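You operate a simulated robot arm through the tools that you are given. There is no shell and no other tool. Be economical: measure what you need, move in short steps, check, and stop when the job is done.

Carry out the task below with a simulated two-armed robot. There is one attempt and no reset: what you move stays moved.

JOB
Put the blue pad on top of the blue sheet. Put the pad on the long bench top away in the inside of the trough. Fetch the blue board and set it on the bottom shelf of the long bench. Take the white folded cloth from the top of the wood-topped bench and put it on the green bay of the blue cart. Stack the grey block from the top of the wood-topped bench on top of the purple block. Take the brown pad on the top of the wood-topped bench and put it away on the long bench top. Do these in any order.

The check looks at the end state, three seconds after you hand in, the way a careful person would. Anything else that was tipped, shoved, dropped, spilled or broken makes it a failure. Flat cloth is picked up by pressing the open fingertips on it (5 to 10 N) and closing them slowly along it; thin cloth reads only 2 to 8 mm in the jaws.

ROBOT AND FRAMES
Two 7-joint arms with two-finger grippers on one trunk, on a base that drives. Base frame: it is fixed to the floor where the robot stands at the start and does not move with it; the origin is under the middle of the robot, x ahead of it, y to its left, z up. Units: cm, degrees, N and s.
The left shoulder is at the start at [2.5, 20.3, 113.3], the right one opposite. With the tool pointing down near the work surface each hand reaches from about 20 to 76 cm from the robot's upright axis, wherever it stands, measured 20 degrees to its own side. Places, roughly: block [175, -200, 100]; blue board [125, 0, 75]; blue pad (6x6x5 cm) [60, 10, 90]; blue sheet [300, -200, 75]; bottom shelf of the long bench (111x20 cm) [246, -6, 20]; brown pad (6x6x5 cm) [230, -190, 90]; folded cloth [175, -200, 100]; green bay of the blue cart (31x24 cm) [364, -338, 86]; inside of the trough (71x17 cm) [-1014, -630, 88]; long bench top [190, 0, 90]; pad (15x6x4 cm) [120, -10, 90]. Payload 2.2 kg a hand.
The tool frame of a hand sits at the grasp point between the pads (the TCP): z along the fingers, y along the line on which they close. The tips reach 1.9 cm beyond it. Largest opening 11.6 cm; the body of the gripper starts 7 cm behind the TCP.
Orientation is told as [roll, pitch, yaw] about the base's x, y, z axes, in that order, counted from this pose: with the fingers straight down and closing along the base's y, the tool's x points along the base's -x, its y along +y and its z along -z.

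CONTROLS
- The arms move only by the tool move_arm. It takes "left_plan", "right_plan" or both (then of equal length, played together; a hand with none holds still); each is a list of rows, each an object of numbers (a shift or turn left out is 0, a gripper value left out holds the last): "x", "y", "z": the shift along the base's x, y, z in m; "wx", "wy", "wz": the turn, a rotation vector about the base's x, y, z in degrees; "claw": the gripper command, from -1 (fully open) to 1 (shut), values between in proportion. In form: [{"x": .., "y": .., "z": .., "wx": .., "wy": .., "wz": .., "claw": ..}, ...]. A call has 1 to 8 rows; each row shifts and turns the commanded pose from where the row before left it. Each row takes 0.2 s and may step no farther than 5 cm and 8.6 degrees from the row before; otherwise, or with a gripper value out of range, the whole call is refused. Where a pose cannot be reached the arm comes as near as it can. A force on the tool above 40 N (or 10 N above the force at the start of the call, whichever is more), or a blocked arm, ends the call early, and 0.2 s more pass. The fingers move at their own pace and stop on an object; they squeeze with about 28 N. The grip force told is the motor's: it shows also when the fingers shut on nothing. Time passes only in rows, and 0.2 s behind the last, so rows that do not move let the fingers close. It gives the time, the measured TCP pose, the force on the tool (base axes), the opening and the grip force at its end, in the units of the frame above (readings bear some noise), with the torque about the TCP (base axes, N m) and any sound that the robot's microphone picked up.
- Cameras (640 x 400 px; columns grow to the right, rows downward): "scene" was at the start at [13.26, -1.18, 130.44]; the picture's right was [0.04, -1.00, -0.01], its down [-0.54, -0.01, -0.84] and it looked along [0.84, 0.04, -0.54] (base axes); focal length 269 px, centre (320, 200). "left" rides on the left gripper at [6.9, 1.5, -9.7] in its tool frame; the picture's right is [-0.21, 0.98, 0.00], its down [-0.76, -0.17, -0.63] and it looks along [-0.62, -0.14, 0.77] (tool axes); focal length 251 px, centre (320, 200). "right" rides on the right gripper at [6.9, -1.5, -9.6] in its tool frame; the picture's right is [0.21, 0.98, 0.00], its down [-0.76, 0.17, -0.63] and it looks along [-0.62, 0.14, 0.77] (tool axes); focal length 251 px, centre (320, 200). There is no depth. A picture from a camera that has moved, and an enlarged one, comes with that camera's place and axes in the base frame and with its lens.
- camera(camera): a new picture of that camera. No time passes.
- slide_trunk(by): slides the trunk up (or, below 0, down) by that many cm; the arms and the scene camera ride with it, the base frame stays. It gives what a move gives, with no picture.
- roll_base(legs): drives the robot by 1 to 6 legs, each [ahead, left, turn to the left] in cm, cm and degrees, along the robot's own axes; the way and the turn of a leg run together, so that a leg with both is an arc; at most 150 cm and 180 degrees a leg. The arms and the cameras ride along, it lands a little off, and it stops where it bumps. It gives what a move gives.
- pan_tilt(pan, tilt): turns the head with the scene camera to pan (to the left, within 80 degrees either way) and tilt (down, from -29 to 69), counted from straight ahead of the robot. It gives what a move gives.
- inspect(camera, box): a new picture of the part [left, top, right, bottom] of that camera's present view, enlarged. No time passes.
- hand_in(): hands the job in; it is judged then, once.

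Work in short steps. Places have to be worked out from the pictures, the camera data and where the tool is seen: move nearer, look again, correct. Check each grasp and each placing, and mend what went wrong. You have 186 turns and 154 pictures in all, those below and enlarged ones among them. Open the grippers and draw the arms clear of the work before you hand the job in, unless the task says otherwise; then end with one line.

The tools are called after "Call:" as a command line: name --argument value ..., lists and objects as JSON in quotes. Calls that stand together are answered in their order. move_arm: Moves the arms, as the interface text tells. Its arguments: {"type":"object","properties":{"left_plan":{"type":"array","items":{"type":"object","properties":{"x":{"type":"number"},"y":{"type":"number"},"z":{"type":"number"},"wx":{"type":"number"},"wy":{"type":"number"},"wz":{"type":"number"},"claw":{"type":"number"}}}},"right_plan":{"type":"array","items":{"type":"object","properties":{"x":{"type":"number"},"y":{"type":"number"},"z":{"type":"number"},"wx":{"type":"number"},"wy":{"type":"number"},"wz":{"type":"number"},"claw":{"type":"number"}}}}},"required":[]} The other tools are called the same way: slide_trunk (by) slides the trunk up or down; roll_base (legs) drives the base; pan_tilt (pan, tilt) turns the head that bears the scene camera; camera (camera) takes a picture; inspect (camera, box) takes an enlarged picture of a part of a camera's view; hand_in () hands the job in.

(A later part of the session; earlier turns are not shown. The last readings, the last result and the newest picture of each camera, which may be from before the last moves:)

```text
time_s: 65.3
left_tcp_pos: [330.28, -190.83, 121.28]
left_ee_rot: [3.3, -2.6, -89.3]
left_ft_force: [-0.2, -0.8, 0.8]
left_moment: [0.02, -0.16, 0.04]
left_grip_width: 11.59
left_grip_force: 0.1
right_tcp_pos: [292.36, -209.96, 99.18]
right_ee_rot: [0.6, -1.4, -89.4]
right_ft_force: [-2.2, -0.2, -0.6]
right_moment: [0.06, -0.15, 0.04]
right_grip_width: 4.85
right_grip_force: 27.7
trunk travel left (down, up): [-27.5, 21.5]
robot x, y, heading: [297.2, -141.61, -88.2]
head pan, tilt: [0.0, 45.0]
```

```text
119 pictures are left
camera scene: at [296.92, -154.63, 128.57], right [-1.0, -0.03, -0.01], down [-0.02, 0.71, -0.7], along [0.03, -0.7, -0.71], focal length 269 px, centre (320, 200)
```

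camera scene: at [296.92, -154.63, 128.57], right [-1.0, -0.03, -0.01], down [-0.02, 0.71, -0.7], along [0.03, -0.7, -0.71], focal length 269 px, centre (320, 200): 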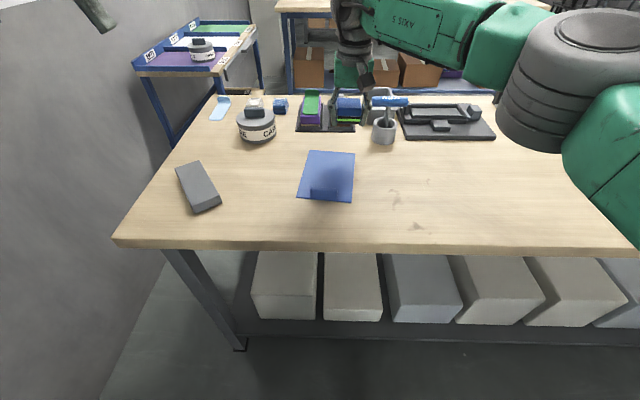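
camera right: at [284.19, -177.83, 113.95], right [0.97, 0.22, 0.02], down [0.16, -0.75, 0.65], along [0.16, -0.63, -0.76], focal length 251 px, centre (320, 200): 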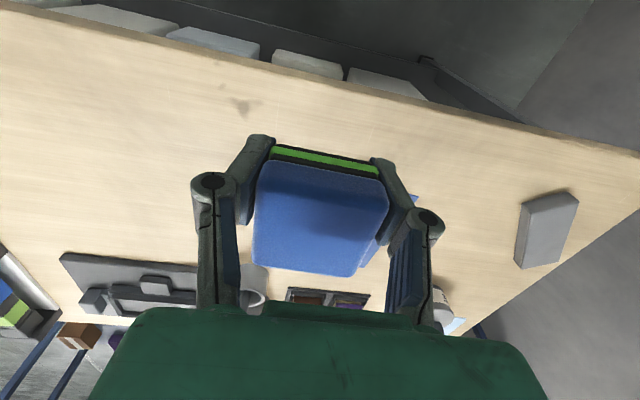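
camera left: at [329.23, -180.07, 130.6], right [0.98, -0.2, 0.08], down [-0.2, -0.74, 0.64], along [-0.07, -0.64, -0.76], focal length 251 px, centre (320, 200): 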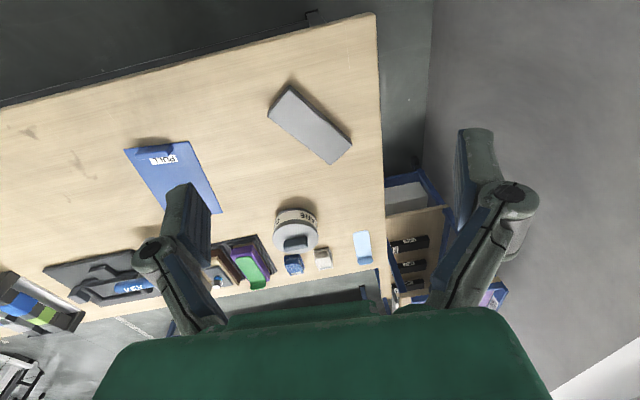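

Target correction x+1, y+2 with levelling; descend to z≈91.

Call:
move_arm --right_plan '[{"x": 0.01, "y": 0.02, "z": -0.02, "wy": 1.4}, {"z": -0.03}, {"z": -0.03}, {}, {}, {}, {}, {}]'

Call:
move_arm --right_plan '[{}, {}, {}, {}]'

Call:
camera --camera "right"

Call:
camera --camera "scene"

```text
time_s: 67.3
left_tcp_pos: [332.05, -190.17, 121.06]
left_ee_rot: [2.2, -2.8, -89.1]
left_ft_force: [0.0, 0.3, 0.1]
left_moment: [0.0, 0.0, 0.04]
left_grip_width: 11.63
left_grip_force: 0.0
right_tcp_pos: [295.02, -207.16, 91.85]
right_ee_rot: [-1.6, -1.6, -89.3]
right_ft_force: [0.8, 0.5, -0.6]
right_moment: [-0.05, 0.05, 0.02]
right_grip_width: 4.85
right_grip_force: 29.0
trunk travel left (down, up): [-27.5, 21.5]
robot x, y, heading: [297.59, -142.14, -88.2]
head pan, tilt: [0.0, 45.0]
stopped in row 8 (right hand): the arm was blocked; the commanded pose is now the measured one
```

```text
time_s: 68.3
left_tcp_pos: [334.27, -190.12, 120.47]
left_ee_rot: [1.4, -2.8, -88.8]
left_ft_force: [0.0, 0.1, -0.5]
left_moment: [-0.05, 0.1, -0.04]
left_grip_width: 11.61
left_grip_force: 0.1
right_tcp_pos: [296.89, -207.14, 91.72]
right_ee_rot: [-2.4, -1.7, -89.1]
right_ft_force: [1.9, -0.4, -1.1]
right_moment: [-0.05, 0.1, 0.02]
right_grip_width: 4.86
right_grip_force: 27.7
trunk travel left (down, up): [-27.5, 21.5]
robot x, y, heading: [297.72, -141.93, -88.5]
head pan, tilt: [0.0, 45.0]
```

```text
118 pictures are left
camera right: at [295.82, -199.96, 101.2], right [0.97, 0.23, -0.05], down [0.2, -0.73, 0.65], along [0.11, -0.64, -0.76], focal length 251 px, centre (320, 200)
```

right: 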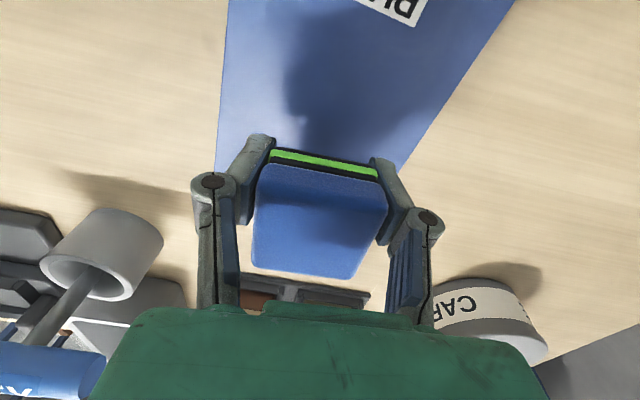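

```text
117 pictures are left
camera scene: at [299.7, -154.51, 128.56], right [-1.0, -0.03, 0.01], down [-0.03, 0.71, -0.7], along [0.01, -0.7, -0.71], focal length 269 px, centre (320, 200)
```

scene: 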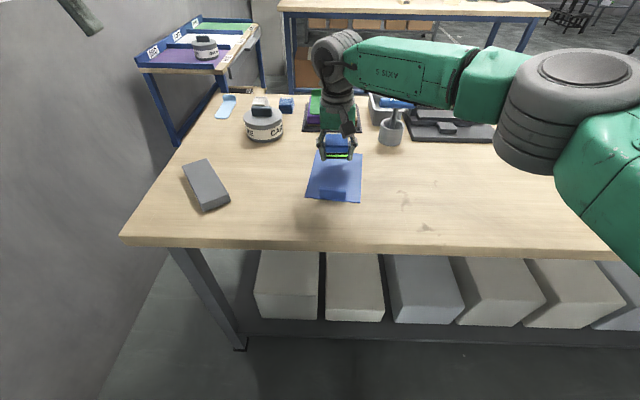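

Pad is over the sheet's back part. I nudge 1.5 cm toward the sheet centre and descend slowly toward contact (~z 88.5).

Call:
move_arm --right_plan '[{"y": 0.015, "wy": 1.5}, {"z": -0.01}, {"z": -0.01}, {"z": -0.008}, {}, {}]'

Call:
inspect --camera "scene" --box '[250, 100, 410, 220]'

```text
time_s: 69.7
left_tcp_pos: [329.71, -190.43, 121.43]
left_ee_rot: [3.2, -2.8, -89.2]
left_ft_force: [-1.8, 0.5, -0.5]
left_moment: [0.05, -0.17, -0.01]
left_grip_width: 11.59
left_grip_force: 0.1
right_tcp_pos: [293.13, -205.97, 88.76]
right_ee_rot: [-2.3, -1.6, -89.5]
right_ft_force: [-1.3, 0.4, -1.3]
right_moment: [0.0, -0.12, -0.03]
right_grip_width: 4.87
right_grip_force: 28.3
trunk travel left (down, up): [-27.5, 21.5]
robot x, y, heading: [297.13, -142.32, -88.6]
head pan, tilt: [0.0, 45.0]
```

```text
3.33 times, centred on (330, 160) of scene
camera zoom: at [295.29, -154.62, 128.55], right [-1.0, -0.03, -0.02], down [-0.01, 0.71, -0.7], along [0.03, -0.7, -0.71], focal length 897 px, centre (287, 333)
```

zoom: 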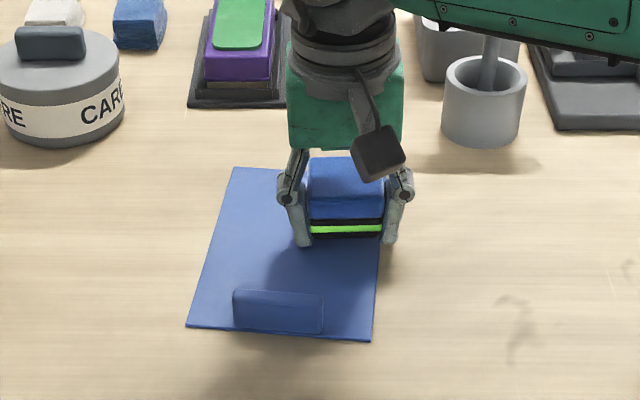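

Roll/pitch axes are yawed; I undo the tilt properly, lift slightly, and let sway settle, shifting x +1.

Call:
move_arm --right_plan '[{"z": 0.008, "wy": -2.5, "wx": 1.6, "x": 0.01}, {}, {}, {}, {}, {}, {}, {}]'

Call:
move_arm --right_plan '[{}, {}, {}, {}, {}, {}]'

Call:
move_arm --right_plan '[{}, {}, {}]'

```text
time_s: 71.5
left_tcp_pos: [331.01, -190.35, 121.19]
left_ee_rot: [2.7, -2.7, -89.1]
left_ft_force: [-0.6, 0.4, -0.5]
left_moment: [0.01, -0.04, 0.0]
left_grip_width: 11.6
left_grip_force: 0.1
right_tcp_pos: [295.16, -205.85, 89.71]
right_ee_rot: [-0.2, 0.0, -89.4]
right_ft_force: [-1.2, 0.4, 0.2]
right_moment: [0.0, -0.06, -0.02]
right_grip_width: 4.85
right_grip_force: 27.9
trunk travel left (down, up): [-27.5, 21.5]
robot x, y, heading: [297.21, -141.86, -88.5]
head pan, tilt: [0.0, 45.0]
```

```text
time_s: 72.9
left_tcp_pos: [331.2, -190.35, 121.19]
left_ee_rot: [2.7, -2.8, -89.1]
left_ft_force: [-0.5, -0.2, 0.1]
left_moment: [0.02, -0.05, 0.01]
left_grip_width: 11.6
left_grip_force: 0.1
right_tcp_pos: [295.21, -205.96, 89.65]
right_ee_rot: [-0.2, -0.1, -89.5]
right_ft_force: [-0.2, -0.4, -0.6]
right_moment: [0.02, -0.04, 0.02]
right_grip_width: 4.86
right_grip_force: 28.4
trunk travel left (down, up): [-27.5, 21.5]
robot x, y, heading: [297.01, -142.01, -88.2]
head pan, tilt: [0.0, 45.0]
```

```text
time_s: 73.7
left_tcp_pos: [331.96, -190.29, 120.96]
left_ee_rot: [2.4, -2.8, -89.0]
left_ft_force: [0.2, 0.1, -0.5]
left_moment: [-0.01, -0.05, 0.0]
left_grip_width: 11.6
left_grip_force: 0.2
right_tcp_pos: [295.87, -206.01, 89.83]
right_ee_rot: [-0.6, -0.1, -89.5]
right_ft_force: [0.3, 0.1, -0.8]
right_moment: [0.01, 0.01, -0.02]
right_grip_width: 4.85
right_grip_force: 27.9
trunk travel left (down, up): [-27.5, 21.5]
robot x, y, heading: [297.41, -141.94, -88.6]
head pan, tilt: [0.0, 45.0]
```

Settled at [295.9,-206]. Lower in small steps to find contact.

Call:
move_arm --right_plan '[{"z": -0.006}, {"z": -0.005}, {}]'

Call:
move_arm --right_plan '[{"z": -0.006}, {}]'

Call:
inspect --camera "scene" --box '[250, 100, 410, 220]'

```text
time_s: 74.5
left_tcp_pos: [332.74, -190.3, 120.84]
left_ee_rot: [2.1, -2.7, -89.0]
left_ft_force: [0.4, 0.6, 0.2]
left_moment: [-0.02, 0.0, 0.0]
left_grip_width: 11.58
left_grip_force: 0.1
right_tcp_pos: [296.54, -205.79, 88.56]
right_ee_rot: [-0.9, 0.0, -89.3]
right_ft_force: [0.5, -0.1, -0.1]
right_moment: [0.02, 0.04, -0.02]
right_grip_width: 4.85
right_grip_force: 28.0
trunk travel left (down, up): [-27.5, 21.5]
robot x, y, heading: [297.38, -142.01, -88.4]
head pan, tilt: [0.0, 45.0]
```

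```text
time_s: 75.1
left_tcp_pos: [332.96, -190.11, 120.93]
left_ee_rot: [1.9, -2.8, -88.9]
left_ft_force: [1.1, -0.4, -0.2]
left_moment: [-0.04, 0.05, -0.01]
left_grip_width: 11.58
left_grip_force: 0.1
right_tcp_pos: [296.83, -205.72, 88.23]
right_ee_rot: [-0.8, -0.3, -89.4]
right_ft_force: [-7.3, 0.1, 20.7]
right_moment: [0.01, -0.4, 0.0]
right_grip_width: 4.86
right_grip_force: 27.9
trunk travel left (down, up): [-27.5, 21.5]
robot x, y, heading: [297.49, -141.9, -88.2]
head pan, tilt: [0.0, 45.0]
```

```text
3.33 times, centred on (330, 160) of scene
camera zoom: at [298.43, -154.2, 128.63], right [-1.0, -0.03, 0.0], down [-0.02, 0.71, -0.71], along [0.02, -0.71, -0.71], focal length 897 px, centre (287, 333)
```

zoom: 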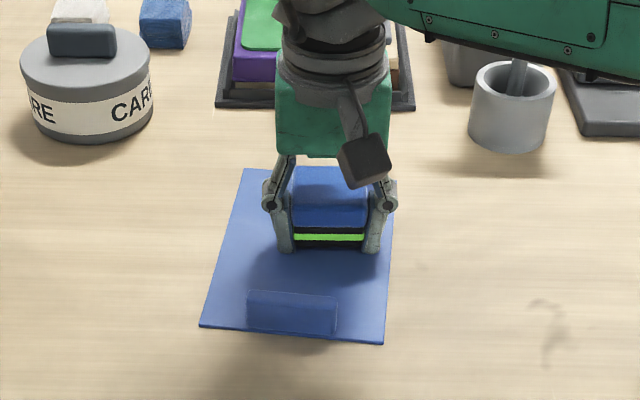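

Contact reached (20 N). Relax slightly, open, and lift.

Call:
move_arm --right_plan '[{"z": 0.004}, {"claw": 0.0}, {"claw": -0.3}, {"claw": -0.5}, {"z": 0.03}, {"z": 0.05}, {"z": 0.05}, {"z": 0.03}]'

Call:
inspect --camera "scene" --box '[200, 80, 640, 260]'

Call:
camera --camera "right"

```text
time_s: 76.9
left_tcp_pos: [332.85, -190.35, 120.77]
left_ee_rot: [2.0, -2.7, -89.0]
left_ft_force: [0.2, -1.4, -0.2]
left_moment: [-0.01, 0.05, -0.03]
left_grip_width: 11.62
left_grip_force: 0.0
right_tcp_pos: [296.67, -205.68, 104.63]
right_ee_rot: [-0.9, -0.1, -89.3]
right_ft_force: [0.8, 0.2, -1.3]
right_moment: [-0.01, 0.06, 0.0]
right_grip_width: 8.71
right_grip_force: 0.0
trunk travel left (down, up): [-27.5, 21.5]
robot x, y, heading: [297.66, -142.03, -88.1]
head pan, tilt: [0.0, 45.0]
```

```text
1.45 times, centred on (420, 170) of scene
camera zoom: at [298.43, -154.49, 128.57], right [-1.0, -0.03, 0.0], down [-0.02, 0.71, -0.7], along [0.02, -0.7, -0.71], focal length 392 px, centre (174, 244)
```

zoom: 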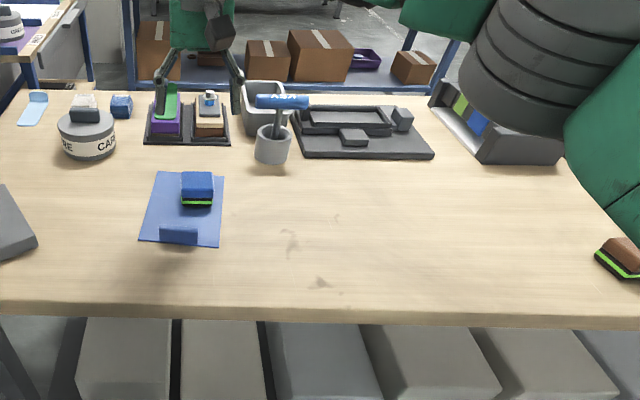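

```text
113 pictures are left
camera right: at [295.26, -198.72, 114.25], right [0.97, 0.23, -0.01], down [0.19, -0.75, 0.63], along [0.13, -0.62, -0.78], focal length 251 px, centre (320, 200)
```

right: 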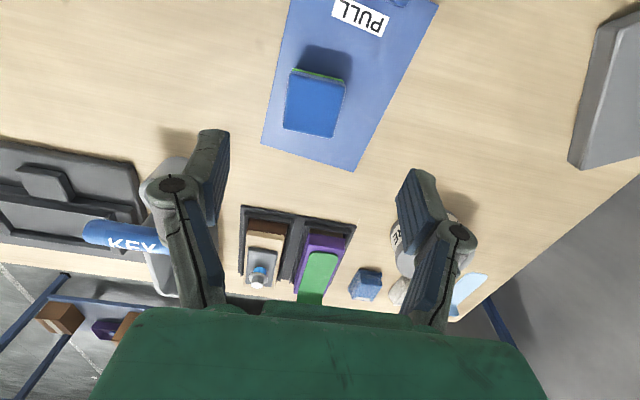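

Blue pad placed on the blue sheet. Back off 30 cm and strafe right 92 cm to the brown pad / block area.

Call:
roll_base --legs '[[-30, 0, -1], [0, -92, 0]]'

Call:
camera --camera "scene"

Call:
inspect --camera "scene" --box '[320, 80, 640, 260]'

```text
time_s: 83.4
left_tcp_pos: [237.08, -161.87, 120.95]
left_ee_rot: [2.3, -2.7, -90.8]
left_ft_force: [0.3, 0.6, -0.2]
left_moment: [-0.01, -0.01, 0.03]
left_grip_width: 11.58
left_grip_force: 0.1
right_tcp_pos: [200.7, -176.29, 104.47]
right_ee_rot: [-0.5, -0.1, -91.1]
right_ft_force: [0.4, -1.4, 0.8]
right_moment: [0.01, -0.01, -0.01]
right_grip_width: 8.7
right_grip_force: 0.1
trunk travel left (down, up): [-27.5, 21.5]
robot x, y, heading: [203.82, -112.69, -90.1]
head pan, tilt: [0.0, 45.0]
```

```text
112 pictures are left
camera scene: at [204.23, -125.12, 128.57], right [-1.0, 0.0, 0.0], down [0.0, 0.71, -0.7], along [0.0, -0.7, -0.71], focal length 269 px, centre (320, 200)
```

scene: 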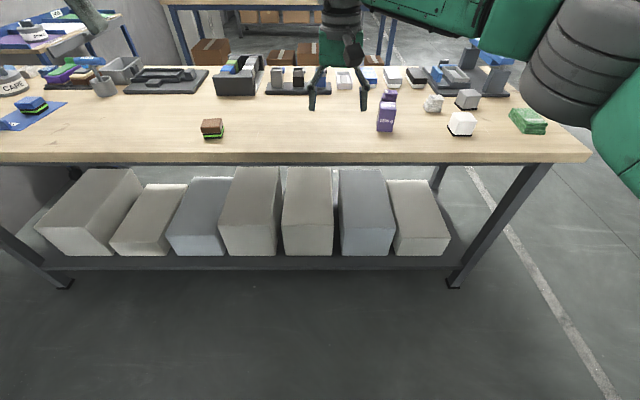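

```text
2.00 times, centred on (480, 170) of scene
camera zoom: at [204.23, -125.12, 128.57], right [-1.0, 0.0, 0.0], down [0.0, 0.71, -0.7], along [0.0, -0.7, -0.71], focal length 538 px, centre (0, 260)
```

zoom: 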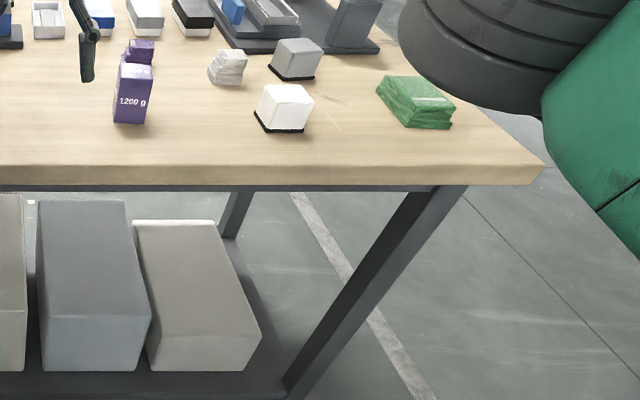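

Objects seen: purple blocks, white cloth, grey block, white block, green cloth. I retract the right hand a bit, then roll 27 cm closer.

Call:
move_arm --right_plan '[{"y": 0.045, "z": 0.02}, {"y": 0.045, "z": 0.02}, {"y": 0.045, "x": -0.02}, {"y": 0.02, "x": -0.04}, {"x": -0.04}]'

Call:
roll_base --legs '[[27, 0, 0]]'

Call:
camera --camera "scene"

Call:
camera --camera "right"

Call:
camera --camera "left"

```text
time_s: 84.6
left_tcp_pos: [236.11, -161.64, 121.3]
left_ee_rot: [2.7, -2.9, -90.9]
left_ft_force: [0.6, -0.1, -0.1]
left_moment: [-0.01, -0.05, -0.04]
left_grip_width: 11.6
left_grip_force: 0.1
right_tcp_pos: [189.04, -160.31, 108.49]
right_ee_rot: [-0.2, -0.2, -91.1]
right_ft_force: [-0.7, 0.0, -0.7]
right_moment: [0.0, -0.09, -0.04]
right_grip_width: 8.73
right_grip_force: 0.0
trunk travel left (down, up): [-27.5, 21.5]
robot x, y, heading: [204.19, -112.84, -90.1]
head pan, tilt: [0.0, 45.0]
```

```text
time_s: 86.5
left_tcp_pos: [237.13, -187.9, 121.23]
left_ee_rot: [2.5, -2.9, -90.5]
left_ft_force: [-1.3, 0.9, 0.0]
left_moment: [0.02, -0.03, 0.02]
left_grip_width: 11.6
left_grip_force: 0.1
right_tcp_pos: [190.12, -186.89, 108.63]
right_ee_rot: [-0.4, -0.2, -90.8]
right_ft_force: [-0.1, -0.6, -0.8]
right_moment: [0.0, -0.02, -0.01]
right_grip_width: 8.72
right_grip_force: 0.0
trunk travel left (down, up): [-27.5, 21.5]
robot x, y, heading: [203.78, -138.87, -89.4]
head pan, tilt: [0.0, 45.0]
```

```text
110 pictures are left
camera scene: at [203.8, -151.47, 128.59], right [-1.0, -0.01, 0.0], down [0.0, 0.71, -0.7], along [0.0, -0.7, -0.71], focal length 269 px, centre (320, 200)
```

scene: 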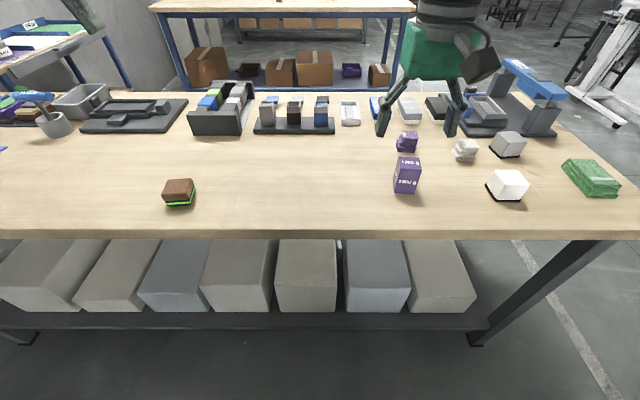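

```text
109 pictures are left
camera right: at [188.73, -179.94, 118.16], right [0.98, 0.2, -0.01], down [0.16, -0.76, 0.64], along [0.12, -0.62, -0.77], focal length 251 px, centre (320, 200)
```

right: 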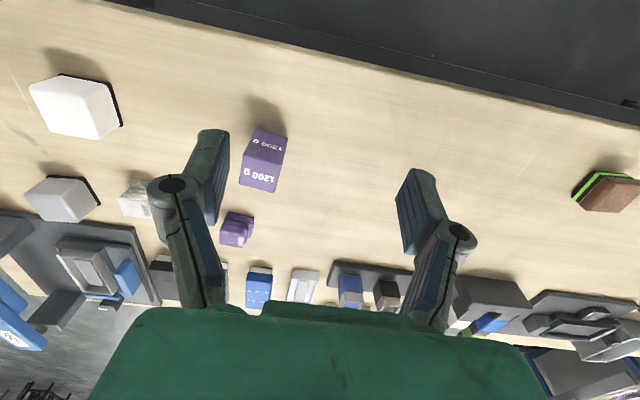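

```text
108 pictures are left
camera left: at [238.48, -180.42, 130.58], right [0.97, -0.22, 0.05], down [-0.2, -0.72, 0.66], along [-0.11, -0.66, -0.75], focal length 251 px, centre (320, 200)
```

left: 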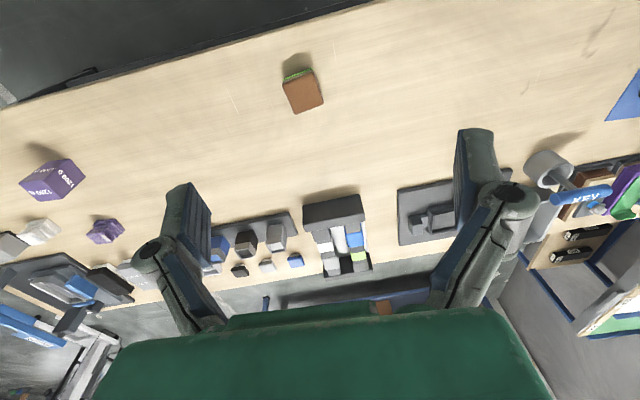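

Zoom to distinguish cloth from blocks.

Call:
inspect --camera "scene" --box '[370, 110, 630, 210]'

Call:
inspect --camera "right" --box '[10, 60, 310, 250]'

```text
2.46 times, centred on (500, 160) of scene
camera zoom: at [203.8, -151.47, 128.59], right [-1.0, -0.01, 0.0], down [0.0, 0.71, -0.7], along [0.0, -0.7, -0.71], focal length 663 px, centre (-123, 298)
```

zoom: 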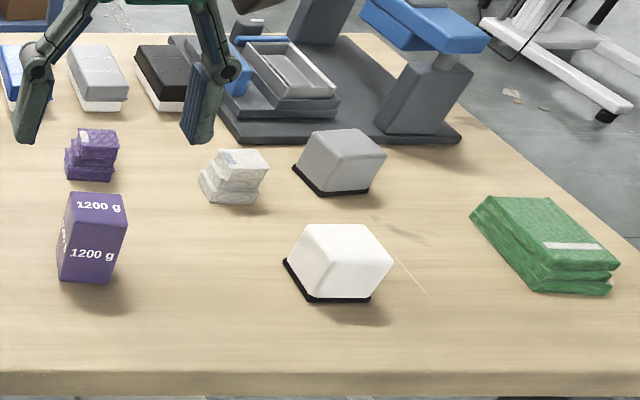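

```text
2.11 times, centred on (160, 155) of right
camera zoom: at [188.73, -179.94, 118.16], right [0.98, 0.2, -0.01], down [0.16, -0.76, 0.64], along [0.12, -0.62, -0.77], focal length 529 px, centre (657, 295)
```

zoom: 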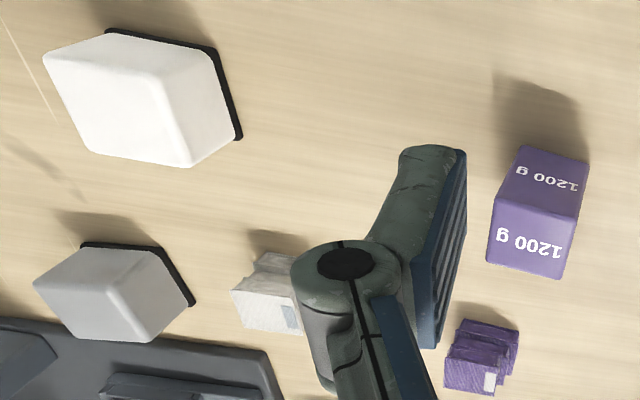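

Clear now: grey block (~[154,-212]) goes onto the purple 1200 g block (~[185,-198]); white cloth at hand. First brown pad with left hand: est. [234,-194]. Level and go above it.

Call:
move_arm --left_plan '[{"x": -0.01, "y": -0.02, "wy": 2.5, "wx": 2.9}, {"x": -0.01, "y": -0.02, "z": -0.03}, {"x": -0.01, "y": -0.02, "z": -0.04}, {"z": -0.05}, {"z": -0.05}, {"z": -0.04}, {}, {}]'

Call:
move_arm --left_plan '[{}, {}, {}, {}]'

Call:
camera --camera "left"

```text
time_s: 88.3
left_tcp_pos: [234.43, -193.59, 100.22]
left_ee_rot: [-0.1, -0.2, -90.5]
left_ft_force: [1.0, -0.1, -0.3]
left_moment: [0.02, -0.01, -0.01]
left_grip_width: 11.6
left_grip_force: 0.0
right_tcp_pos: [190.15, -186.74, 108.86]
right_ee_rot: [-0.4, -0.4, -90.9]
right_ft_force: [0.3, 0.1, 0.1]
right_moment: [0.02, -0.02, 0.0]
right_grip_width: 8.69
right_grip_force: 0.0
trunk travel left (down, up): [-27.5, 21.5]
robot x, y, heading: [203.7, -139.09, -89.5]
head pan, tilt: [0.0, 45.0]
```

```text
time_s: 89.3
left_tcp_pos: [234.48, -193.53, 100.13]
left_ee_rot: [0.0, -0.2, -90.4]
left_ft_force: [0.0, 0.3, 0.1]
left_moment: [0.02, 0.0, -0.04]
left_grip_width: 11.59
left_grip_force: 0.2
right_tcp_pos: [190.2, -186.55, 108.76]
right_ee_rot: [-0.5, -0.4, -90.7]
right_ft_force: [0.9, -0.1, 0.2]
right_moment: [-0.01, 0.0, -0.01]
right_grip_width: 8.7
right_grip_force: 0.1
trunk travel left (down, up): [-27.5, 21.5]
robot x, y, heading: [203.89, -139.08, -89.9]
head pan, tilt: [0.0, 45.0]
```

```text
105 pictures are left
camera left: at [236.34, -186.61, 109.87], right [0.98, -0.22, 0.0], down [-0.17, -0.75, 0.63], along [-0.14, -0.62, -0.77], focal length 251 px, centre (320, 200)
```

left: 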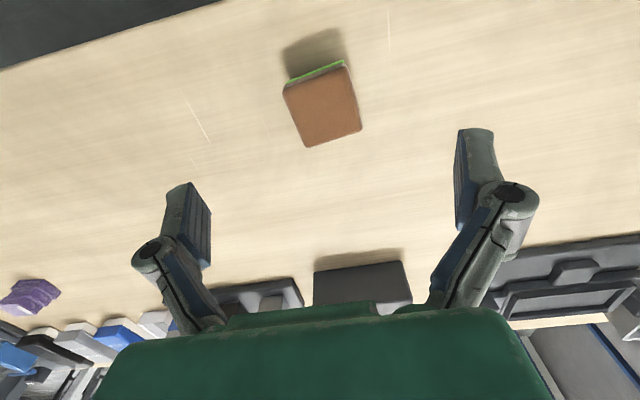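

Steady. Pad top at ≈[235.2,-193.2], rotated ~10° ccw. Align, descend to z≈88.4, close.

Call:
move_arm --left_plan '[{"x": 0.006, "y": 0.003, "wz": 8}, {"z": -0.04}, {"z": -0.04}, {"z": -0.03}, {"z": -0.008}, {}, {}]'

Call:
camera --camera "left"

```text
time_s: 90.9
left_tcp_pos: [234.67, -193.09, 88.54]
left_ee_rot: [-0.1, -0.1, -82.3]
left_ft_force: [0.6, -0.2, -0.4]
left_moment: [-0.01, 0.01, -0.01]
left_grip_width: 11.61
left_grip_force: 0.0
right_tcp_pos: [190.32, -186.65, 108.8]
right_ee_rot: [-0.5, -0.3, -90.8]
right_ft_force: [-0.3, 0.2, 0.0]
right_moment: [0.01, -0.01, -0.02]
right_grip_width: 8.72
right_grip_force: 0.1
trunk travel left (down, up): [-27.5, 21.5]
robot x, y, heading: [204.2, -139.04, -89.6]
head pan, tilt: [0.0, 45.0]
```

```text
104 pictures are left
camera left: at [235.6, -186.06, 98.2], right [1.0, -0.08, 0.0], down [-0.06, -0.77, 0.63], along [-0.05, -0.63, -0.77], focal length 251 px, centre (320, 200)
```

left: 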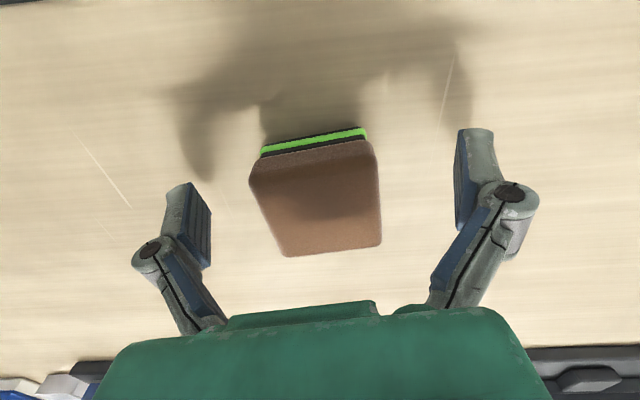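

Well centred. Close and lift.

Call:
move_arm --left_plan '[{"claw": 0.2}, {"claw": 0.6}, {"claw": 1.0}, {}, {}, {"z": 0.04}, {"z": 0.05}, {"z": 0.05}]'

Call:
camera --camera "left"

```text
time_s: 92.7
left_tcp_pos: [234.7, -192.95, 103.01]
left_ee_rot: [-0.1, -0.2, -82.4]
left_ft_force: [0.2, 0.9, 0.6]
left_moment: [-0.04, -0.03, 0.02]
left_grip_width: 5.05
left_grip_force: 28.0
right_tcp_pos: [190.15, -186.51, 108.74]
right_ee_rot: [-0.6, -0.5, -90.8]
right_ft_force: [0.2, -0.3, 0.2]
right_moment: [-0.02, 0.01, 0.0]
right_grip_width: 8.67
right_grip_force: 0.1
trunk travel left (down, up): [-27.5, 21.5]
robot x, y, heading: [204.22, -139.01, -89.7]
head pan, tilt: [0.0, 45.0]
```

```text
103 pictures are left
camera left: at [235.59, -186.04, 112.58], right [1.0, -0.08, 0.0], down [-0.06, -0.77, 0.64], along [-0.05, -0.63, -0.77], focal length 251 px, centre (320, 200)
```

left: 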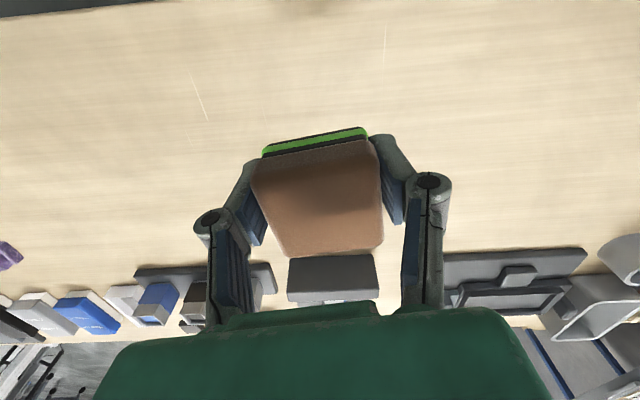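

Brown pad held. Strafe right 32 cm and 4 cm ahead for the grey block.

Call:
roll_base --legs '[[0, -32, 0], [4, 0, 0]]'

Call:
move_arm --right_plan '[{"y": -0.035, "claw": -0.6}, {"y": -0.04, "claw": -1}, {"y": -0.04}, {"y": -0.04}, {}, {}, {}]'

Call:
camera --camera "right"

Call:
camera --camera "scene"

```text
time_s: 95.3
left_tcp_pos: [200.31, -197.31, 103.3]
left_ee_rot: [0.5, -0.3, -82.6]
left_ft_force: [-0.5, 0.6, -0.7]
left_moment: [0.03, -0.1, 0.01]
left_grip_width: 5.07
left_grip_force: 28.1
right_tcp_pos: [155.74, -190.61, 108.68]
right_ee_rot: [0.0, -0.5, -91.0]
right_ft_force: [0.5, 0.4, 0.1]
right_moment: [0.0, -0.06, 0.0]
right_grip_width: 8.73
right_grip_force: 0.0
trunk travel left (down, up): [-27.5, 21.5]
robot x, y, heading: [170.9, -143.24, -90.0]
head pan, tilt: [0.0, 45.0]
```

```text
time_s: 97.0
left_tcp_pos: [199.89, -197.21, 103.37]
left_ee_rot: [0.5, -0.4, -82.8]
left_ft_force: [-0.9, 0.4, 0.0]
left_moment: [0.02, -0.17, 0.01]
left_grip_width: 5.04
left_grip_force: 28.3
right_tcp_pos: [154.92, -205.9, 108.75]
right_ee_rot: [0.2, -0.6, -91.1]
right_ft_force: [-1.8, -0.2, -0.2]
right_moment: [0.02, -0.18, 0.05]
right_grip_width: 11.58
right_grip_force: 0.0
trunk travel left (down, up): [-27.5, 21.5]
robot x, y, heading: [170.14, -143.17, -90.0]
head pan, tilt: [0.0, 45.0]
```

```text
102 pictures are left
camera right: at [153.65, -198.83, 118.23], right [0.98, 0.19, 0.0], down [0.15, -0.75, 0.64], along [0.12, -0.63, -0.77], focal length 251 px, centre (320, 200)
```

right: 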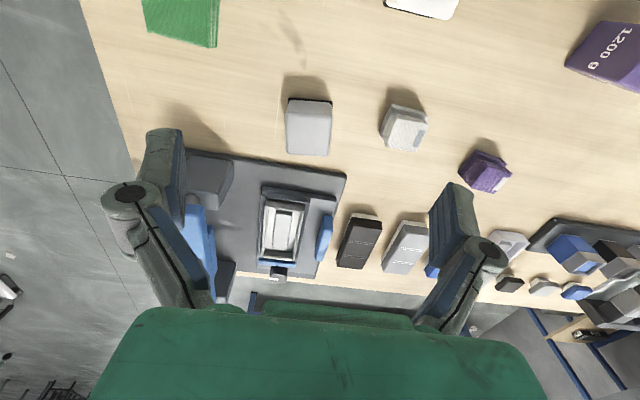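

```text
101 pictures are left
camera scene: at [168.06, -155.74, 128.54], right [-1.0, 0.0, -0.02], down [0.01, 0.71, -0.7], along [0.01, -0.7, -0.71], focal length 269 px, centre (320, 200)
```

scene: 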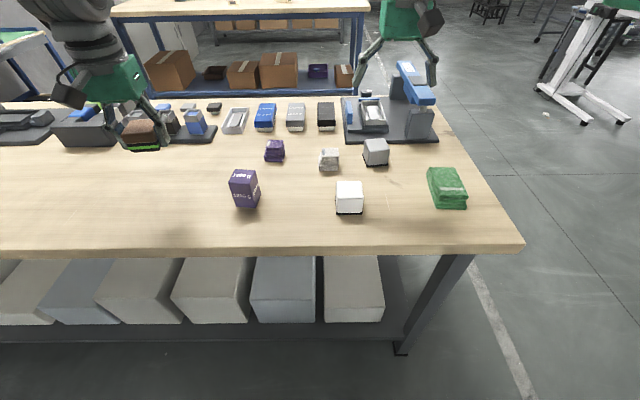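

Grey block ≈[154.6,-211.7], yawed ~11°. Align hand over it with opening 8.7 cm and go to z≈97.

Call:
move_arm --right_plan '[{"y": -0.03, "wz": 6, "claw": -0.5}, {"y": -0.028, "wz": 5.5}, {"z": -0.04}, {"z": -0.04}, {"z": -0.03}, {}, {}, {}]'

Call:
move_arm --right_plan '[{}, {}, {}, {}]'

Call:
camera --camera "right"

```text
time_s: 98.8
left_tcp_pos: [200.85, -197.11, 103.2]
left_ee_rot: [0.3, -0.5, -82.7]
left_ft_force: [-0.5, 0.2, -0.8]
left_moment: [-0.02, -0.05, 0.05]
left_grip_width: 5.07
left_grip_force: 28.1
right_tcp_pos: [156.28, -211.98, 97.88]
right_ee_rot: [-0.3, -0.7, -79.6]
right_ft_force: [-1.9, -1.1, 0.4]
right_moment: [0.07, -0.11, -0.02]
right_grip_width: 8.7
right_grip_force: 0.1
trunk travel left (down, up): [-27.5, 21.5]
robot x, y, heading: [171.02, -143.05, -89.9]
head pan, tilt: [0.0, 45.0]
```

```text
time_s: 99.8
left_tcp_pos: [203.09, -197.17, 102.55]
left_ee_rot: [-0.8, -0.1, -82.5]
left_ft_force: [-0.2, 0.1, 0.0]
left_moment: [0.0, 0.05, 0.02]
left_grip_width: 5.07
left_grip_force: 28.4
right_tcp_pos: [158.61, -211.92, 98.04]
right_ee_rot: [-1.2, -0.6, -79.5]
right_ft_force: [0.3, 0.3, -0.9]
right_moment: [-0.01, 0.05, 0.01]
right_grip_width: 8.72
right_grip_force: 0.1
trunk travel left (down, up): [-27.5, 21.5]
robot x, y, heading: [170.9, -142.87, -89.7]
head pan, tilt: [0.0, 45.0]
```

```text
100 pictures are left
camera right: at [156.06, -205.29, 107.61], right [0.92, 0.39, -0.02], down [0.31, -0.71, 0.64], along [0.23, -0.59, -0.77], focal length 251 px, centre (320, 200)
```

right: 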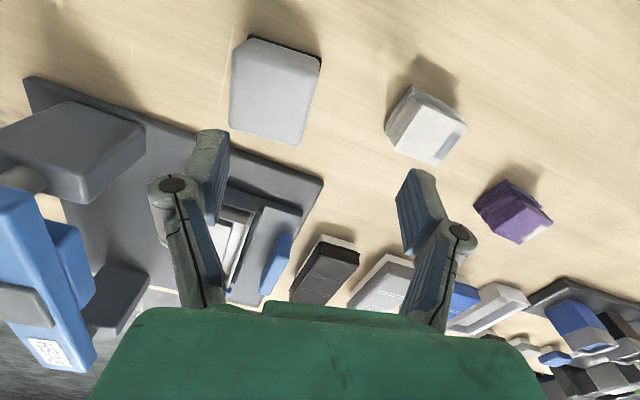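

Block ≈[154.9,-211]; yaw matched. Shift x −3, y +0.8 and settle.

Call:
move_arm --right_plan '[{"x": -0.015, "y": 0.008}, {"x": -0.015}, {}, {}, {}, {}, {}, {}]'

Call:
move_arm --right_plan '[{}, {}, {}, {}, {}]'

Call:
camera --camera "right"

```text
time_s: 101.5
left_tcp_pos: [204.17, -197.03, 102.33]
left_ee_rot: [-1.3, -0.1, -82.4]
left_ft_force: [1.6, 0.2, -0.5]
left_moment: [0.01, 0.08, -0.01]
left_grip_width: 5.06
left_grip_force: 28.2
right_tcp_pos: [156.62, -211.04, 98.36]
right_ee_rot: [-1.6, -0.5, -79.3]
right_ft_force: [1.8, 0.0, -0.2]
right_moment: [0.0, 0.09, -0.01]
right_grip_width: 8.7
right_grip_force: 0.1
trunk travel left (down, up): [-27.5, 21.5]
robot x, y, heading: [171.69, -142.97, -89.8]
head pan, tilt: [0.0, 45.0]
```

```text
time_s: 102.8
left_tcp_pos: [201.17, -197.17, 103.02]
left_ee_rot: [-0.1, -0.3, -82.7]
left_ft_force: [-1.3, 0.7, -0.3]
left_moment: [0.02, -0.07, -0.01]
left_grip_width: 5.07
left_grip_force: 27.8
right_tcp_pos: [153.54, -211.09, 97.91]
right_ee_rot: [-0.5, -0.6, -79.6]
right_ft_force: [-0.7, 0.1, 0.2]
right_moment: [0.03, -0.05, -0.03]
right_grip_width: 8.71
right_grip_force: 0.0
trunk travel left (down, up): [-27.5, 21.5]
robot x, y, heading: [170.62, -143.22, -89.8]
head pan, tilt: [0.0, 45.0]
```

```text
99 pictures are left
camera right: at [150.93, -204.44, 107.46], right [0.92, 0.39, -0.01], down [0.3, -0.71, 0.64], along [0.24, -0.59, -0.77], focal length 251 px, centre (320, 200)
```

right: 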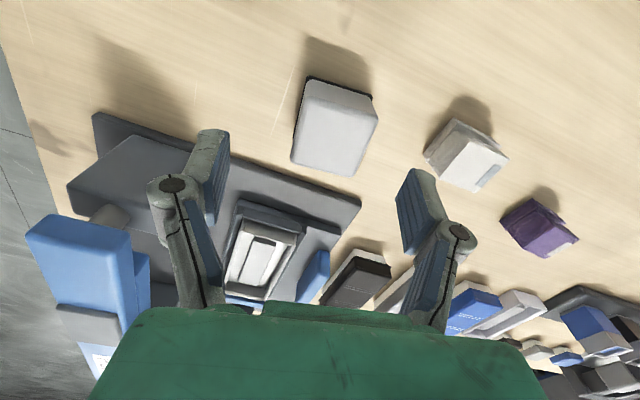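

Mean hand position ≈155 matches the block. Lower 4 cm (tips just above its top) and let it calm.

Call:
move_arm --right_plan '[{"z": -0.02}, {"z": -0.02}, {}, {}, {}, {}, {}, {}]'

Call:
move_arm --right_plan '[{}, {}, {}, {}, {}, {}, {}, {}]'

Call:
camera --camera "right"

```text
time_s: 104.5
left_tcp_pos: [200.79, -197.14, 103.03]
left_ee_rot: [0.1, -0.4, -82.8]
left_ft_force: [-0.9, 0.1, 0.1]
left_moment: [0.01, -0.06, 0.02]
left_grip_width: 5.09
left_grip_force: 27.5
right_tcp_pos: [153.27, -210.91, 93.71]
right_ee_rot: [-0.3, -0.6, -79.7]
right_ft_force: [-0.9, -0.6, 0.0]
right_moment: [0.01, -0.06, 0.04]
right_grip_width: 8.72
right_grip_force: 0.1
trunk travel left (down, up): [-27.5, 21.5]
robot x, y, heading: [170.66, -142.98, -90.1]
head pan, tilt: [0.0, 45.0]
```

```text
time_s: 106.3
left_tcp_pos: [201.05, -197.11, 103.07]
left_ee_rot: [0.0, -0.3, -82.6]
left_ft_force: [-0.9, -1.2, -0.7]
left_moment: [0.02, -0.08, -0.01]
left_grip_width: 5.06
left_grip_force: 28.2
right_tcp_pos: [153.68, -210.96, 93.76]
right_ee_rot: [-0.4, -0.6, -79.6]
right_ft_force: [-0.4, -0.3, 0.0]
right_moment: [0.01, -0.06, 0.02]
right_grip_width: 8.71
right_grip_force: 0.1
trunk travel left (down, up): [-27.5, 21.5]
robot x, y, heading: [170.77, -143.49, -89.6]
head pan, tilt: [0.0, 45.0]
```

```text
98 pictures are left
camera right: at [151.05, -204.28, 103.35], right [0.92, 0.39, -0.01], down [0.3, -0.71, 0.64], along [0.24, -0.59, -0.77], focal length 251 px, centre (320, 200)
```

right: 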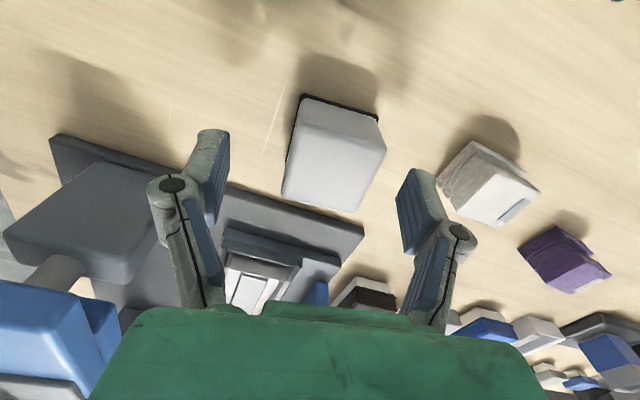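

Settled; move x +0.8 and lower to z≈88.6.

Call:
move_arm --right_plan '[{"x": 0.008}, {"z": -0.02}, {"z": -0.02}, {"z": -0.012}, {}, {}]'

Call:
camera --camera "right"

```text
time_s: 107.4
left_tcp_pos: [201.62, -196.96, 102.91]
left_ee_rot: [-0.5, -0.5, -82.7]
left_ft_force: [0.1, 0.2, 0.0]
left_moment: [0.01, 0.02, -0.02]
left_grip_width: 5.03
left_grip_force: 27.7
right_tcp_pos: [154.49, -211.0, 89.78]
right_ee_rot: [-1.0, -1.2, -80.3]
right_ft_force: [-9.6, 0.2, 15.2]
right_moment: [0.14, 0.21, 0.07]
right_grip_width: 10.09
right_grip_force: 0.1
trunk travel left (down, up): [-27.5, 21.5]
robot x, y, heading: [170.65, -143.04, -90.2]
head pan, tilt: [0.0, 45.0]
stopped in row 5 (right hand): the force on the tool passed its limit at 45 N (the readings are from after the stop); the commanded pose is now the measured one
```

```text
97 pictures are left
camera right: at [152.01, -204.11, 99.28], right [0.93, 0.38, -0.02], down [0.3, -0.7, 0.64], along [0.23, -0.6, -0.76], focal length 251 px, centre (320, 200)
```

right: 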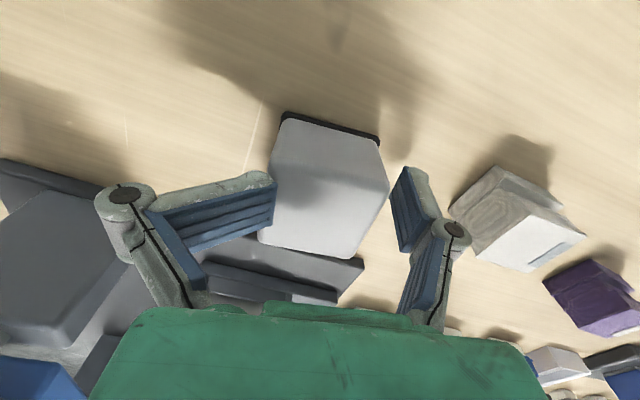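

One finger caught on something while descending (45 N). I raise the hand and look.

Call:
move_arm --right_plan '[{"z": 0.03}, {"z": 0.03}, {}, {}, {}]'

Call:
camera --camera "right"

Call:
inspect --camera "scene" --box '[300, 80, 500, 220]'

```text
time_s: 108.6
left_tcp_pos: [202.19, -196.87, 102.81]
left_ee_rot: [-0.7, -0.4, -82.6]
left_ft_force: [-0.9, 0.7, -0.4]
left_moment: [0.01, 0.01, -0.01]
left_grip_width: 5.08
left_grip_force: 27.9
right_tcp_pos: [155.06, -210.75, 95.46]
right_ee_rot: [-1.2, -0.9, -79.8]
right_ft_force: [0.8, -0.2, 1.1]
right_moment: [-0.03, 0.05, 0.0]
right_grip_width: 8.68
right_grip_force: 0.1
trunk travel left (down, up): [-27.5, 21.5]
robot x, y, heading: [170.65, -142.98, -89.8]
head pan, tilt: [0.0, 45.0]
```

```text
96 pictures are left
camera right: at [152.63, -204.03, 105.02], right [0.92, 0.38, -0.02], down [0.31, -0.7, 0.64], along [0.23, -0.6, -0.77], focal length 251 px, centre (320, 200)
```

right: 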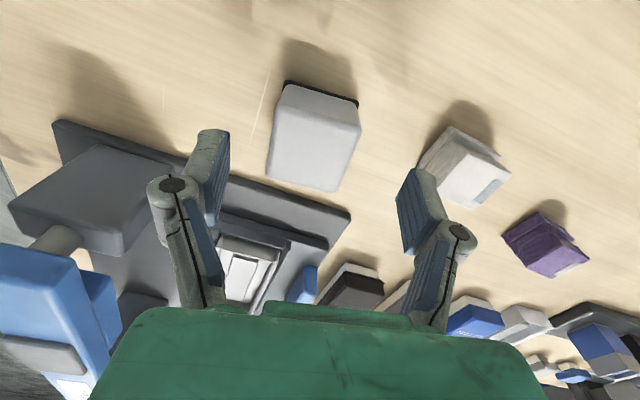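

```text
2.86 times, centred on (400, 150) of scene
camera zoom: at [171.08, -155.72, 128.57], right [-1.0, 0.0, 0.0], down [0.0, 0.71, -0.7], along [0.0, -0.7, -0.71], focal length 769 px, centre (91, 343)
```

zoom: 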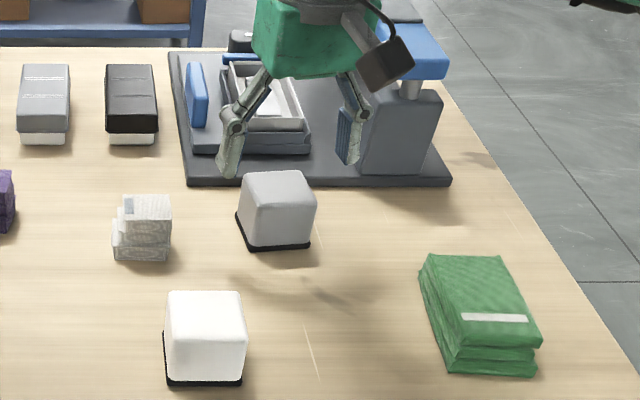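

Block not displaced; the fingertip probably pressed the bench. The hand is centred now (equal gaps), so I lower gently only to z≈90.

Call:
move_arm --right_plan '[{"z": -0.015}, {"z": -0.015}, {"z": -0.015}, {"z": -0.008}, {}, {}, {}]'

Call:
camera --camera "right"

```text
time_s: 110.2
left_tcp_pos: [201.9, -196.89, 102.94]
left_ee_rot: [-0.4, -0.4, -82.6]
left_ft_force: [0.7, -0.1, -1.1]
left_moment: [0.0, -0.01, 0.04]
left_grip_width: 5.08
left_grip_force: 28.0
right_tcp_pos: [155.02, -210.9, 90.17]
right_ee_rot: [-1.0, -1.0, -79.9]
right_ft_force: [0.6, 0.8, 0.8]
right_moment: [0.03, 0.02, 0.0]
right_grip_width: 8.71
right_grip_force: 0.0
trunk travel left (down, up): [-27.5, 21.5]
robot x, y, heading: [170.76, -143.04, -90.0]
head pan, tilt: [0.0, 45.0]
```

```text
94 pictures are left
camera right: at [152.5, -204.12, 99.78], right [0.92, 0.38, -0.02], down [0.31, -0.7, 0.64], along [0.23, -0.6, -0.77], focal length 251 px, centre (320, 200)
```

right: 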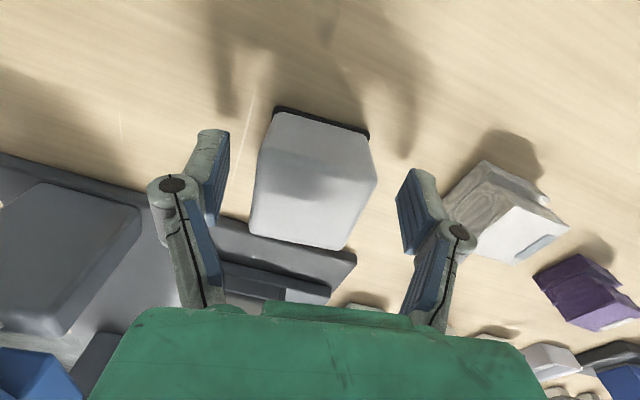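

Straddled properly. Close and lift slightly.

Call:
move_arm --right_plan '[{"claw": 0.0}, {"claw": 0.5}, {"claw": 1.0}, {}, {}, {"z": 0.03}, {"z": 0.04}, {"z": 0.05}]'

Call:
camera --camera "right"

```text
time_s: 112.0
left_tcp_pos: [201.83, -196.97, 102.86]
left_ee_rot: [-0.5, -0.4, -82.7]
left_ft_force: [-0.2, 0.9, -0.6]
left_moment: [-0.02, -0.02, -0.01]
left_grip_width: 5.04
left_grip_force: 27.7
right_tcp_pos: [155.01, -210.64, 102.22]
right_ee_rot: [-1.0, -0.8, -79.8]
right_ft_force: [0.8, 0.2, -12.2]
right_moment: [0.11, 0.01, 0.03]
right_grip_width: 5.37
right_grip_force: 28.5
trunk travel left (down, up): [-27.5, 21.5]
robot x, y, heading: [170.74, -143.03, -89.7]
head pan, tilt: [0.0, 45.0]
```

```text
93 pictures are left
camera right: at [152.48, -203.9, 111.73], right [0.92, 0.38, -0.02], down [0.31, -0.7, 0.64], along [0.23, -0.6, -0.77], focal length 251 px, centre (320, 200)
```

right: 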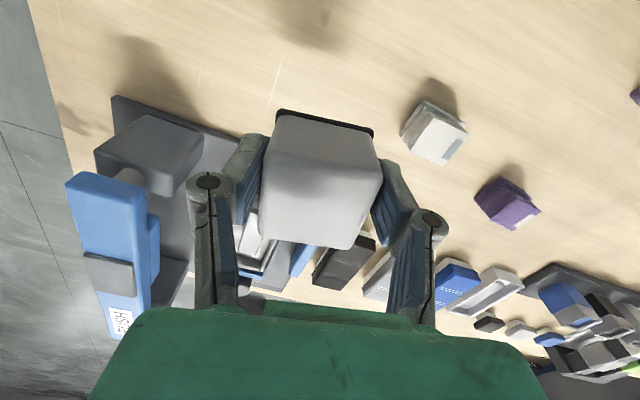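

Grey block held (12 N). Raise to z≈108 and strafe left 26 cm so the hand comes near the purple block.

Call:
move_arm --right_plan '[{"z": 0.03, "y": 0.03}, {"z": 0.03, "y": 0.04}, {"y": 0.04}]'

Call:
roll_base --legs '[[0, 26, 0]]'

Call:
move_arm --right_plan '[{}, {}, {}, {}, {}, {}, {}, {}]'

Call:
camera --camera "scene"

Call:
camera --camera "right"

```text
time_s: 112.8
left_tcp_pos: [201.66, -197.04, 102.86]
left_ee_rot: [-0.5, -0.3, -82.6]
left_ft_force: [0.2, 0.0, -0.2]
left_moment: [0.02, -0.02, -0.01]
left_grip_width: 5.06
left_grip_force: 27.7
right_tcp_pos: [154.5, -199.85, 108.51]
right_ee_rot: [-0.9, -0.9, -79.9]
right_ft_force: [0.0, 0.0, -11.0]
right_moment: [0.15, 0.03, -0.04]
right_grip_width: 5.38
right_grip_force: 27.6
trunk travel left (down, up): [-27.5, 21.5]
robot x, y, heading: [170.63, -143.24, -89.8]
head pan, tilt: [0.0, 45.0]
```

```text
time_s: 114.6
left_tcp_pos: [225.83, -197.42, 103.16]
left_ee_rot: [0.2, -0.3, -83.4]
left_ft_force: [-1.0, -0.3, 0.0]
left_moment: [-0.01, -0.06, 0.0]
left_grip_width: 5.07
left_grip_force: 27.6
right_tcp_pos: [178.58, -199.83, 108.34]
right_ee_rot: [-0.5, -0.9, -80.6]
right_ft_force: [-1.9, -0.4, -10.1]
right_moment: [0.14, 0.0, 0.01]
right_grip_width: 5.34
right_grip_force: 28.0
trunk travel left (down, up): [-27.5, 21.5]
robot x, y, heading: [196.26, -143.12, -90.4]
head pan, tilt: [0.0, 45.0]
```

```text
time_s: 116.4
left_tcp_pos: [225.22, -196.96, 103.51]
left_ee_rot: [0.2, -0.7, -83.6]
left_ft_force: [-0.4, 0.2, 0.3]
left_moment: [0.02, 0.01, 0.0]
left_grip_width: 5.06
left_grip_force: 27.9
right_tcp_pos: [177.94, -199.31, 108.52]
right_ee_rot: [-0.4, -1.2, -80.7]
right_ft_force: [-0.9, -0.2, -10.7]
right_moment: [0.13, -0.03, -0.05]
right_grip_width: 5.37
right_grip_force: 27.9
trunk travel left (down, up): [-27.5, 21.5]
robot x, y, heading: [195.76, -143.16, -90.4]
head pan, tilt: [0.0, 45.0]
```

```text
92 pictures are left
camera scene: at [195.06, -155.91, 128.54], right [-1.0, 0.01, -0.01], down [0.01, 0.71, -0.7], along [0.0, -0.7, -0.71], focal length 269 px, centre (320, 200)
```

scene: 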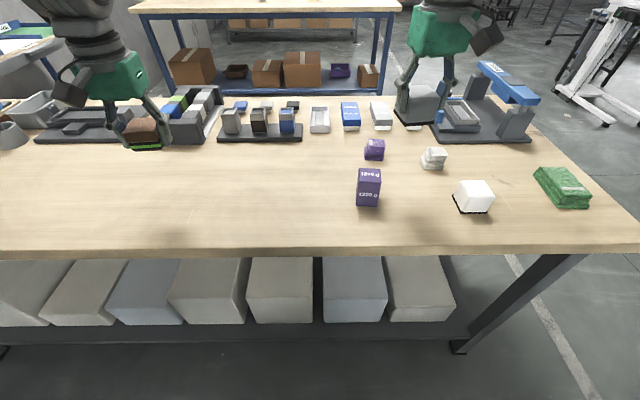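

```text
91 pictures are left
camera right: at [175.37, -192.64, 117.97], right [0.93, 0.37, -0.01], down [0.29, -0.71, 0.65], along [0.23, -0.6, -0.76], focal length 251 px, centre (320, 200)
```

right: 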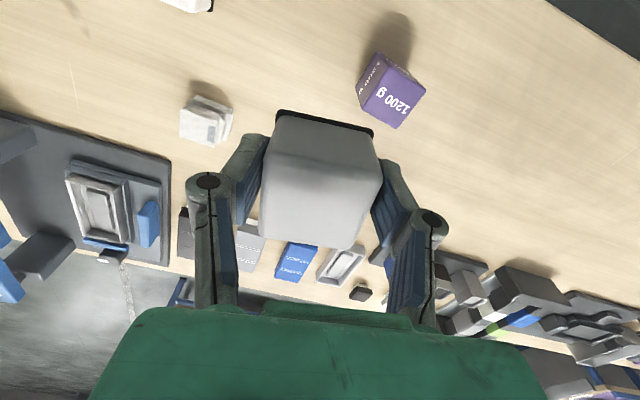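

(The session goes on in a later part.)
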